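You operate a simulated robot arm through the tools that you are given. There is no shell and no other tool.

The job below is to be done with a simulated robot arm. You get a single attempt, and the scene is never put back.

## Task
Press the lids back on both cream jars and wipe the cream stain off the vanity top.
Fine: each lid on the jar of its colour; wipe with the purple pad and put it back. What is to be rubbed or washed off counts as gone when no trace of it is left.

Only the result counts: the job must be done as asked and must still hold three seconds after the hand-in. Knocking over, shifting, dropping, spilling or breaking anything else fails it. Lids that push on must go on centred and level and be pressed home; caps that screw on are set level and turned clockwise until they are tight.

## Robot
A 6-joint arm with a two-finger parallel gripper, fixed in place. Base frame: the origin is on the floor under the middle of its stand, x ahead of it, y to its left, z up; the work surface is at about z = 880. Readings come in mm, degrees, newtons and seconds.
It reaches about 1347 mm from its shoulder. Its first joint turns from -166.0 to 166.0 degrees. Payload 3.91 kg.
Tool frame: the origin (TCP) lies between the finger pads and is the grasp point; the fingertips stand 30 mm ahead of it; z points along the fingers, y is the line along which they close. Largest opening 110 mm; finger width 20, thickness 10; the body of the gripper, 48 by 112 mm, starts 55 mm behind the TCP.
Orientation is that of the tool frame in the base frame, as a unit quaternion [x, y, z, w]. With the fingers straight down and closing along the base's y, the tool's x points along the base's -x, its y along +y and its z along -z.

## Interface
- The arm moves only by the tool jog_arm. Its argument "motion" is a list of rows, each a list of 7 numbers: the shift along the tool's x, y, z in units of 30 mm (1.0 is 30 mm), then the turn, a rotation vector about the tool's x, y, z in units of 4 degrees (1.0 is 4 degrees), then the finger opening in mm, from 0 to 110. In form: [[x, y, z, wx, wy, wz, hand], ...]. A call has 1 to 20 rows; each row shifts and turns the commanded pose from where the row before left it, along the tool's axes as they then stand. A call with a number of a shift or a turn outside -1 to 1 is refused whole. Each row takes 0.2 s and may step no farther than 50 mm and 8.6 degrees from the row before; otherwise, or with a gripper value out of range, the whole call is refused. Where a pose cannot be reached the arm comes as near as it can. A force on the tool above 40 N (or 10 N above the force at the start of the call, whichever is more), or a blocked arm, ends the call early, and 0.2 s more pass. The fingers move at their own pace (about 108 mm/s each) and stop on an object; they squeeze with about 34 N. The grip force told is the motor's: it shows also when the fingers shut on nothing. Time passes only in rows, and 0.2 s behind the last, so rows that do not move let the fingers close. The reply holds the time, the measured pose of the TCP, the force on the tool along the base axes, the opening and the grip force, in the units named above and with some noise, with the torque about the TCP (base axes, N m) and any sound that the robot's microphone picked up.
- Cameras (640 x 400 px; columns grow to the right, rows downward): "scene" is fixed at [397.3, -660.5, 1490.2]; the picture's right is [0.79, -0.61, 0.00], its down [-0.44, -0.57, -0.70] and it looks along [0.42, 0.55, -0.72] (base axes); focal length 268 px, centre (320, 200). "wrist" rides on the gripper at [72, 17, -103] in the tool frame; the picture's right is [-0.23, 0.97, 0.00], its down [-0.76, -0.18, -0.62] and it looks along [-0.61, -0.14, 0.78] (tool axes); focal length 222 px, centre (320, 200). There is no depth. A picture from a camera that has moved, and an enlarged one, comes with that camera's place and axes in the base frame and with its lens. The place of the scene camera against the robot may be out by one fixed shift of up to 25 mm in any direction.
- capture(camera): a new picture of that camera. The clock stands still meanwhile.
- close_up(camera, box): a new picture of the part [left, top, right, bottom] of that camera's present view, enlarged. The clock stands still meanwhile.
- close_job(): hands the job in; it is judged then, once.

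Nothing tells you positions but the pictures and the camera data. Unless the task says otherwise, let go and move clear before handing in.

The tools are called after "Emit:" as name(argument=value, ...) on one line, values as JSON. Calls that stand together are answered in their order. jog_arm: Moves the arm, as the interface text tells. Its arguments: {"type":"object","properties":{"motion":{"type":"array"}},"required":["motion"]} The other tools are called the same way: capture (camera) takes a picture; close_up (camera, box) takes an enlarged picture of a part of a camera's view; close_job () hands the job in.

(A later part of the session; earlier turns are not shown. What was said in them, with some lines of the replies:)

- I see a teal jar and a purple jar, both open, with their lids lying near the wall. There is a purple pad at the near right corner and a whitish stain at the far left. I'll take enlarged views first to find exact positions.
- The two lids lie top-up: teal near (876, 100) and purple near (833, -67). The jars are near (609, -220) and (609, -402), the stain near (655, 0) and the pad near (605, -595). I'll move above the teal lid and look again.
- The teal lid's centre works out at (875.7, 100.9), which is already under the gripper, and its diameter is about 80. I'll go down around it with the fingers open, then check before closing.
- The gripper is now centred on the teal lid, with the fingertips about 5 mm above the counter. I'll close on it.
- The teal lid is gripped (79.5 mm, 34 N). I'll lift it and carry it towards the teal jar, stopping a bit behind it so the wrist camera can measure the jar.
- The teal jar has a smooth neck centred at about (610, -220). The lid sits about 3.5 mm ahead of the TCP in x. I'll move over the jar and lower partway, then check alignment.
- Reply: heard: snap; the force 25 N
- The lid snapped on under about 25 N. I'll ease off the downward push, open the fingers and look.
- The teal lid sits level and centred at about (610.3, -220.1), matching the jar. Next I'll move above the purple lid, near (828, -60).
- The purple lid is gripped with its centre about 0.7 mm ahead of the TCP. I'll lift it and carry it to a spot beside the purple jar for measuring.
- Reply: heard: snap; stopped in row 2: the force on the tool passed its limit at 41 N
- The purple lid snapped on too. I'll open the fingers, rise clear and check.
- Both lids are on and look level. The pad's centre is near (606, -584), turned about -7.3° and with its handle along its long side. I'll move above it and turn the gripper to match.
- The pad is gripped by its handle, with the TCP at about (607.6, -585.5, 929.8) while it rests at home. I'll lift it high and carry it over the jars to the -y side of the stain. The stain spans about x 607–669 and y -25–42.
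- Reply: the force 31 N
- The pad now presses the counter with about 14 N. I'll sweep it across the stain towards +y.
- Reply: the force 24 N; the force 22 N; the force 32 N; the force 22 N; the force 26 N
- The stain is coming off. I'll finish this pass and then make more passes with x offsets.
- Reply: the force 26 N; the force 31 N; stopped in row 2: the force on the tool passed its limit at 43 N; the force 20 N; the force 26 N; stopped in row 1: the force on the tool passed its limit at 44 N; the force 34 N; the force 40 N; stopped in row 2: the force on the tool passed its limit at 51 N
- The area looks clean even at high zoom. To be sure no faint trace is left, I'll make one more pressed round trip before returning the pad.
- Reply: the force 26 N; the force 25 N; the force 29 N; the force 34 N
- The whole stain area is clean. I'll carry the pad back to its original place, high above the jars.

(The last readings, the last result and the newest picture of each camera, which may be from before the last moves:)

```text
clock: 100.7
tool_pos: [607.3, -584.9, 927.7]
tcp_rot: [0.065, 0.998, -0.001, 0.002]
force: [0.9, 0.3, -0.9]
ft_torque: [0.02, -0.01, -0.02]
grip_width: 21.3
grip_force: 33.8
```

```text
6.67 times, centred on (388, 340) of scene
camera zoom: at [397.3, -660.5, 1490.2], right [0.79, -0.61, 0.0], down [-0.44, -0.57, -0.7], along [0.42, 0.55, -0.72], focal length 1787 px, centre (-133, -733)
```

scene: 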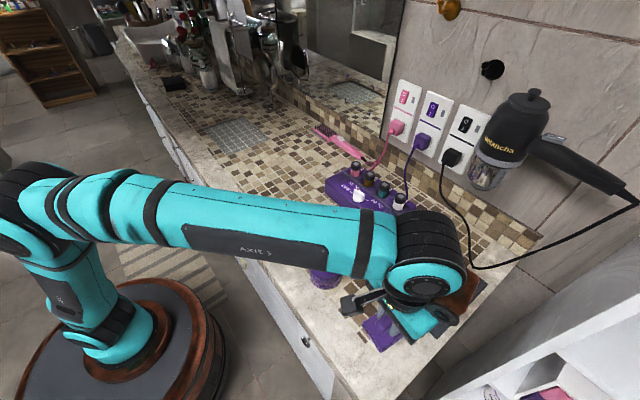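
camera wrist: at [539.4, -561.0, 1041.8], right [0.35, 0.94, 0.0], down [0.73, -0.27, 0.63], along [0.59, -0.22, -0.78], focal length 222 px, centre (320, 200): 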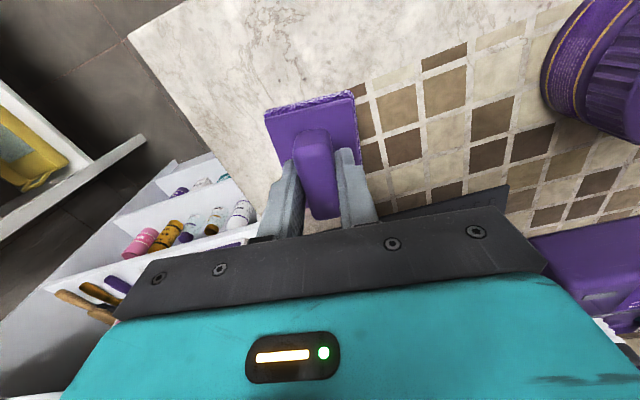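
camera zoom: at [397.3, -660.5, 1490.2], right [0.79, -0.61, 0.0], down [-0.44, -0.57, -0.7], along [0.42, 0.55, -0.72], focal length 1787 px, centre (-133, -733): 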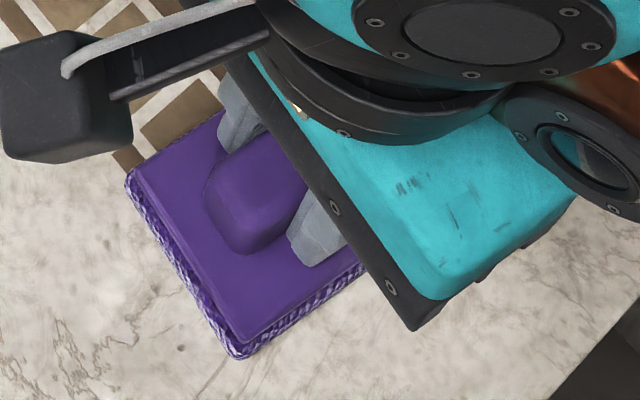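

The pad now lines up with its original outline to within about 1 mm. I'll lower the last bit until it touches.

Emit:
jog_arm(motion=[[0, 0, 0.03, 0, 0, 0, 10], [0, 0, 0, 0, 0, 0, 10]])

```text
clock: 101.3
tool_pos: [608.1, -585.3, 926.7]
tcp_rot: [0.064, 0.998, -0.002, 0.003]
force: [-1.3, 0.3, 3.5]
ft_torque: [0.12, 0.15, 0.02]
grip_width: 21.3
grip_force: 34.1
```

Emit:
jog_arm(motion=[[0, 0, 0, 0, 0, 0, 26], [0, 0, 0, 0, 0, 0, 32], [0, 0, 0, 0, 0, 0, 36], [0, 0, 0, 0, 0, 0, 36]])

Emit:
close_up(camera="wrist", box=[240, 100, 400, 200])

Emit:
close_up(camera="scene", box=[340, 310, 436, 370])

```text
clock: 102.3
tool_pos: [607.4, -585.5, 927.6]
tcp_rot: [0.065, 0.998, -0.001, 0.003]
force: [0.2, -1.9, 5.9]
ft_torque: [0.07, 0.04, 0.01]
grip_width: 35.2
grip_force: 0.0
```

```text
4.00 times, centred on (320, 150) of wrist
camera zoom: at [537.9, -559.9, 1031.7], right [0.35, 0.94, 0.0], down [0.73, -0.27, 0.63], along [0.59, -0.22, -0.78], focal length 888 px, centre (320, 400)
```

zoom: 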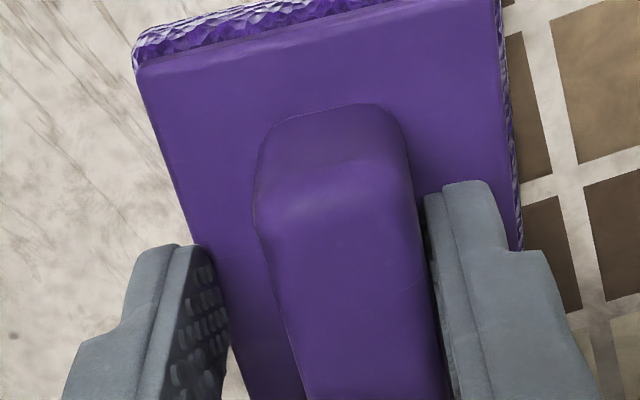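

```text
6.67 times, centred on (388, 340) of scene
camera zoom: at [397.3, -660.5, 1490.2], right [0.79, -0.61, 0.0], down [-0.44, -0.57, -0.7], along [0.42, 0.55, -0.72], focal length 1787 px, centre (-133, -733)
```

zoom: 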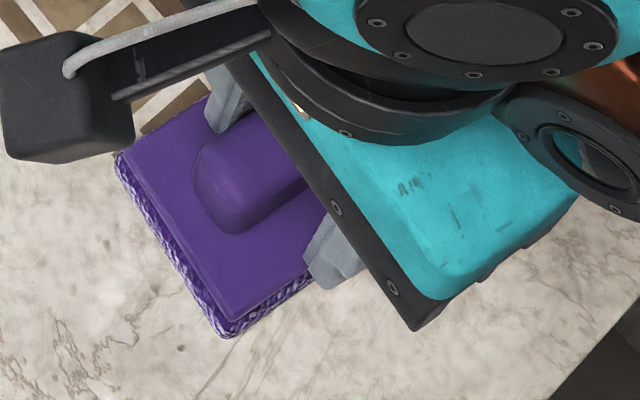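

Opening the fingers dragged the pad about 8 mm, because the fingertips were resting on its plate. I'll raise the tips slightly and close again to push it back to centre.

Emit:
jog_arm(motion=[[0, 0, -0.1, 0, 0, 0, 36], [0, 0, 0, 0, 0, 0, 36], [0, 0, 0, 0, 0, 0, 36]])

Emit:
close_up(camera="scene", box=[340, 310, 436, 370])

```text
clock: 103.1
tool_pos: [606.9, -584.5, 929.9]
tcp_rot: [0.065, 0.998, -0.001, 0.002]
force: [-0.3, 0.2, -0.1]
ft_torque: [-0.01, -0.01, 0.01]
grip_width: 35.9
grip_force: 0.2
```

```text
6.67 times, centred on (388, 340) of scene
camera zoom: at [397.3, -660.5, 1490.2], right [0.79, -0.61, 0.0], down [-0.44, -0.57, -0.7], along [0.42, 0.55, -0.72], focal length 1787 px, centre (-133, -733)
```

zoom: 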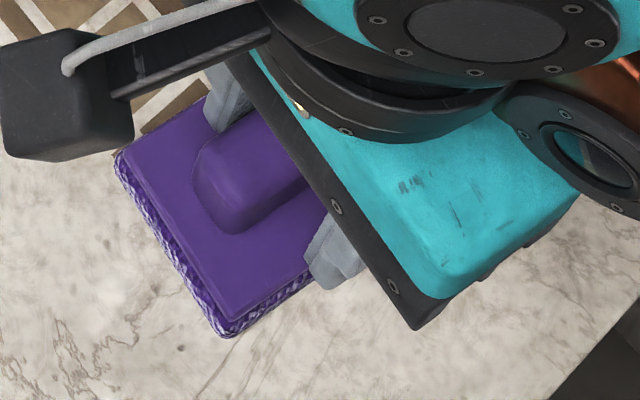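

Emit:
jog_arm(motion=[[0, 0, -0.03, 0, 0, 0, 36], [0, 0, 0, 0, 0, 0, 30], [0, 0, 0, 0, 0, 0, 26], [0, 0, 0, 0, 0, 0, 22], [0, 0, 0, 0, 0, 0, 15], [0, 0, 0, 0, 0, 0, 15]])

Emit:
close_up(camera="scene", box=[340, 310, 436, 370])

Emit:
close_up(camera="wrist", box=[240, 100, 400, 200])

```text
clock: 104.5
tool_pos: [606.5, -584.9, 931.4]
tcp_rot: [0.064, 0.998, -0.001, 0.002]
force: [0.1, -0.2, 1.4]
ft_torque: [0.04, 0.0, 0.05]
grip_width: 21.4
grip_force: 33.9
```

```text
6.67 times, centred on (388, 340) of scene
camera zoom: at [397.3, -660.5, 1490.2], right [0.79, -0.61, 0.0], down [-0.44, -0.57, -0.7], along [0.42, 0.55, -0.72], focal length 1787 px, centre (-133, -733)
```

zoom: 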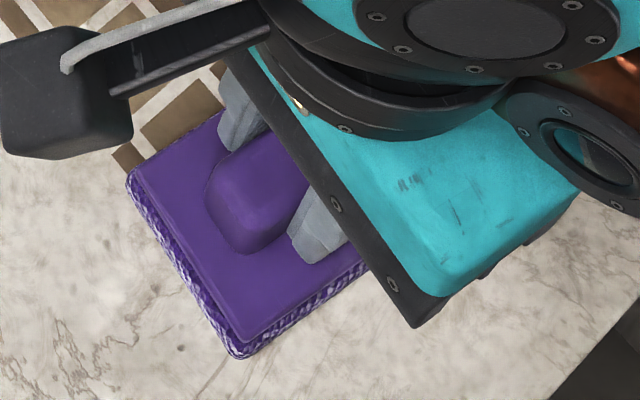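

```text
4.00 times, centred on (320, 150) of wrist
camera zoom: at [537.0, -559.6, 1035.6], right [0.35, 0.94, 0.0], down [0.73, -0.27, 0.63], along [0.59, -0.22, -0.78], focal length 888 px, centre (320, 400)
```

zoom: 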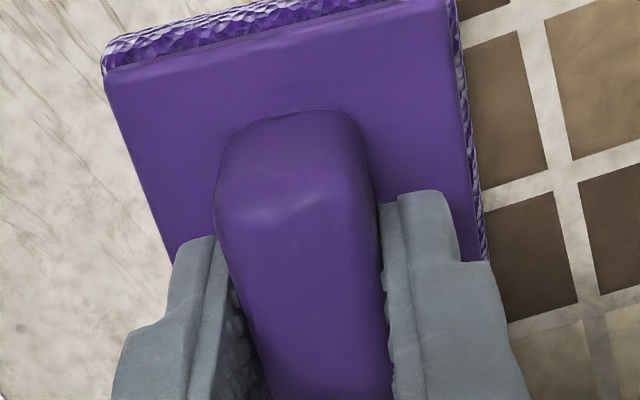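

Emit:
jog_arm(motion=[[0, 0, 0, 0, 0, 0, 24], [0, 0, 0, 0, 0, 0, 27], [0, 0, 0, 0, 0, 0, 30], [0, 0, 0, 0, 0, 0, 30]])

Emit:
close_up(camera="scene", box=[340, 310, 436, 370])

Emit:
close_up(camera="wrist", box=[240, 100, 400, 200])

```text
clock: 105.5
tool_pos: [605.8, -585.3, 931.4]
tcp_rot: [0.064, 0.998, -0.001, 0.002]
force: [-0.3, -0.8, 0.5]
ft_torque: [0.01, -0.01, 0.0]
grip_width: 30.0
grip_force: 0.1
```

```text
6.67 times, centred on (388, 340) of scene
camera zoom: at [397.3, -660.5, 1490.2], right [0.79, -0.61, 0.0], down [-0.44, -0.57, -0.7], along [0.42, 0.55, -0.72], focal length 1787 px, centre (-133, -733)
```

zoom: 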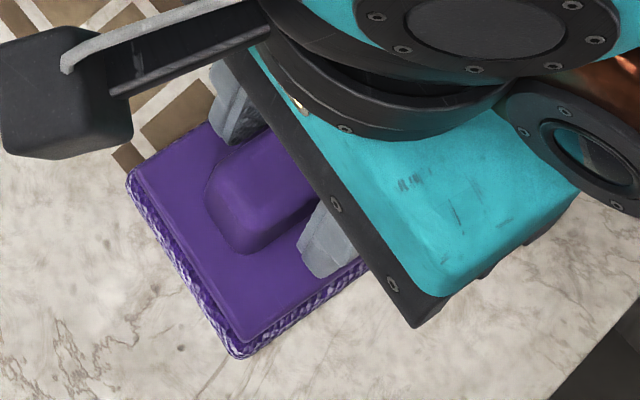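

```text
4.00 times, centred on (320, 150) of wrist
camera zoom: at [537.1, -559.6, 1035.6], right [0.35, 0.94, 0.0], down [0.73, -0.27, 0.63], along [0.59, -0.22, -0.78], focal length 888 px, centre (320, 400)
```

zoom: 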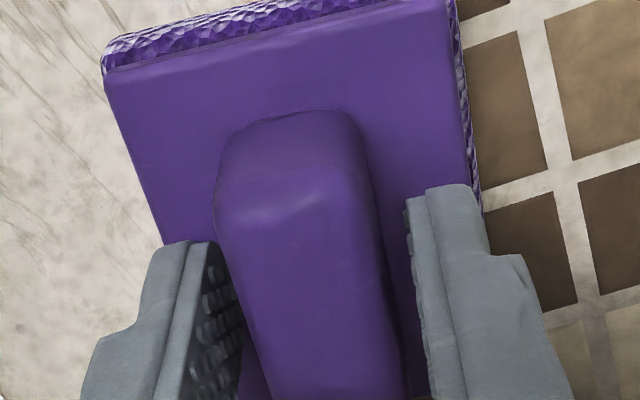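

The pad stayed in place this time and is free. I'll rise straight up and clear for a final look.

Emit:
jog_arm(motion=[[0, 0, -0.3, 0, 0, 0, 36], [0, 0, -0.6, 0, 0, 0, 40], [0, 0, -1, 0, 0, 0, 40], [0, 0, -1, 0, 0, 0, 40], [0, 0, -1, 0, 0, 0, 40], [0, 0, -1, 0, 0, 0, 40], [0, 0, -1, 0, 0, 0, 40], [0, 0, -1, 0, 0, 0, 40], [-0.3, 0.9, -0.3, 0, 0, 0, 40], [-0.3, 0.9, 0, 0, 0, 0, 40], [-0.3, 0.9, 0, 0, 0, 0, 40], [-0.3, 0.9, 0, 0, 0, 0, 40], [-0.3, 0.9, 0, 0, 0, 0, 40], [-0.3, 0.9, 0, 0, 0, 0, 40], [-0.3, 0.9, 0, 0, 0, 0, 40], [-0.3, 0.9, 0, 0, 0, 0, 40], [-0.3, 0.9, 0, 0, 0, 0, 40], [-0.3, 0.9, 0, 0, 0, 0, 40], [0, 0, 0, 0, 0, 0, 40]])

Emit:
capture(camera="scene")

Emit:
capture(camera="wrist")

Emit:
close_up(camera="scene", box=[320, 290, 448, 370])

Emit:
close_up(camera="scene", box=[220, 110, 380, 210])

Emit:
close_up(camera="scene", box=[250, 190, 442, 310])

```text
clock: 109.5
tool_pos: [728.4, -329.3, 1150.3]
tcp_rot: [0.065, 0.998, -0.001, 0.001]
force: [-0.1, -0.5, 0.0]
ft_torque: [-0.01, -0.01, 0.0]
grip_width: 39.9
grip_force: 0.1
```

```text
taken
```

scene: 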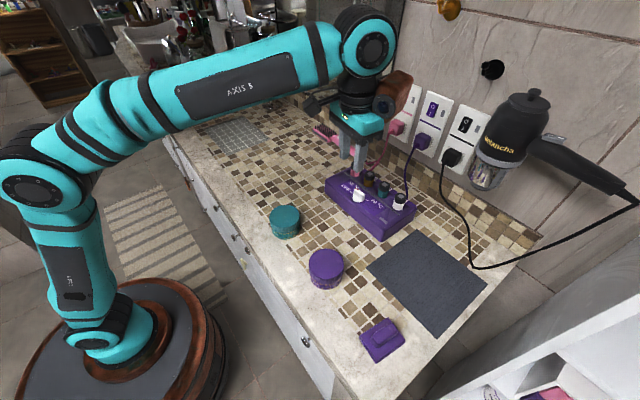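

```text
taken
camera wrist: at [659.5, -303.2, 1253.2], right [0.35, 0.94, 0.0], down [0.73, -0.27, 0.63], along [0.59, -0.22, -0.78], focal length 222 px, centre (320, 200)
```

wrist: 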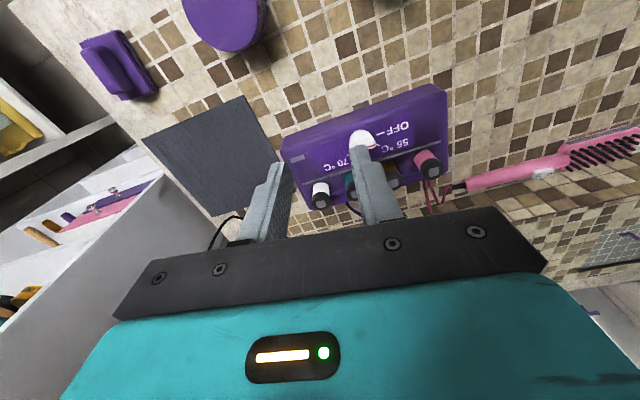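

```text
5.00 times, centred on (384, 330) of scene
camera zoom: at [397.3, -660.5, 1490.2], right [0.79, -0.61, 0.0], down [-0.44, -0.57, -0.7], along [0.42, 0.55, -0.72], focal length 1341 px, centre (0, -450)
```

zoom: 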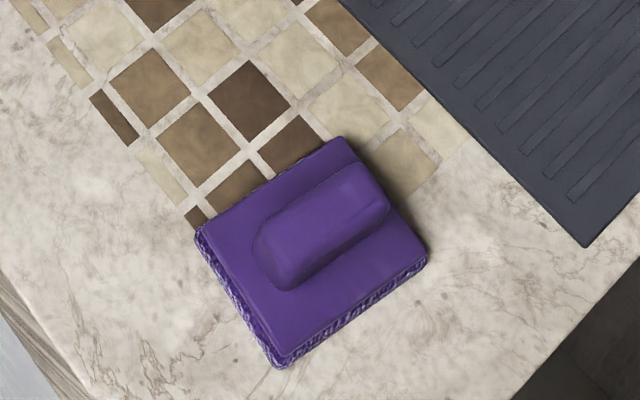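

```text
4.00 times, centred on (300, 160) of scene
camera zoom: at [397.3, -660.5, 1490.2], right [0.79, -0.61, 0.0], down [-0.44, -0.57, -0.7], along [0.42, 0.55, -0.72], focal length 1072 px, centre (400, 360)
```

zoom: 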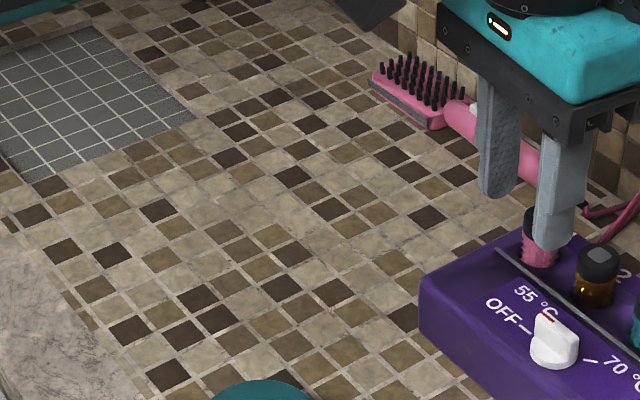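

```text
3.33 times, centred on (346, 250) of scene
camera zoom: at [397.3, -660.5, 1490.2], right [0.79, -0.61, 0.0], down [-0.44, -0.57, -0.7], along [0.42, 0.55, -0.72], focal length 894 px, centre (233, 33)
```

zoom: 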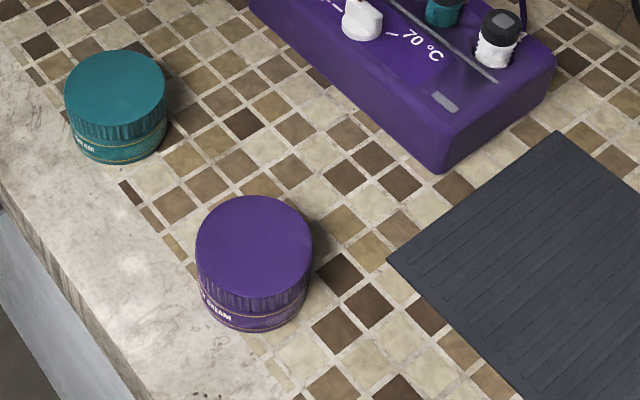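

Both lids are snapped on level on the jars of their colours, no trace of the stain shows, and the purple pad is back within about 2 mm of where it was. Nothing else looks moved, and the gripper is empty and clear, so I'm handing in.

Emit:
close_job()

```text
The job is handed in.
```

I've handed the job in. Both lids are pressed on, the stain is wiped off, and the purple pad is back in its place.

- **Lids:** I heard each one snap home, teal on the teal jar and purple on the purple jar. Both look level and centred in the pictures, and neither jar appears to have moved.
- **Stain:** I wiped it with the purple pad. The first sweep lost contact, so I made four more pressed passes, and no trace shows even in enlarged views.
- **Pad:** The fingertips dragged it about 8 mm when I first let go. I gripped it again, pushed it back and released it cleanly. It now lies within about 2 mm of where it was, turned perhaps 2° from its first position.

The gripper is empty and clear of everything. The hand-in gave no verdict, so all of this rests on the pictures, the force readings and the two snaps.
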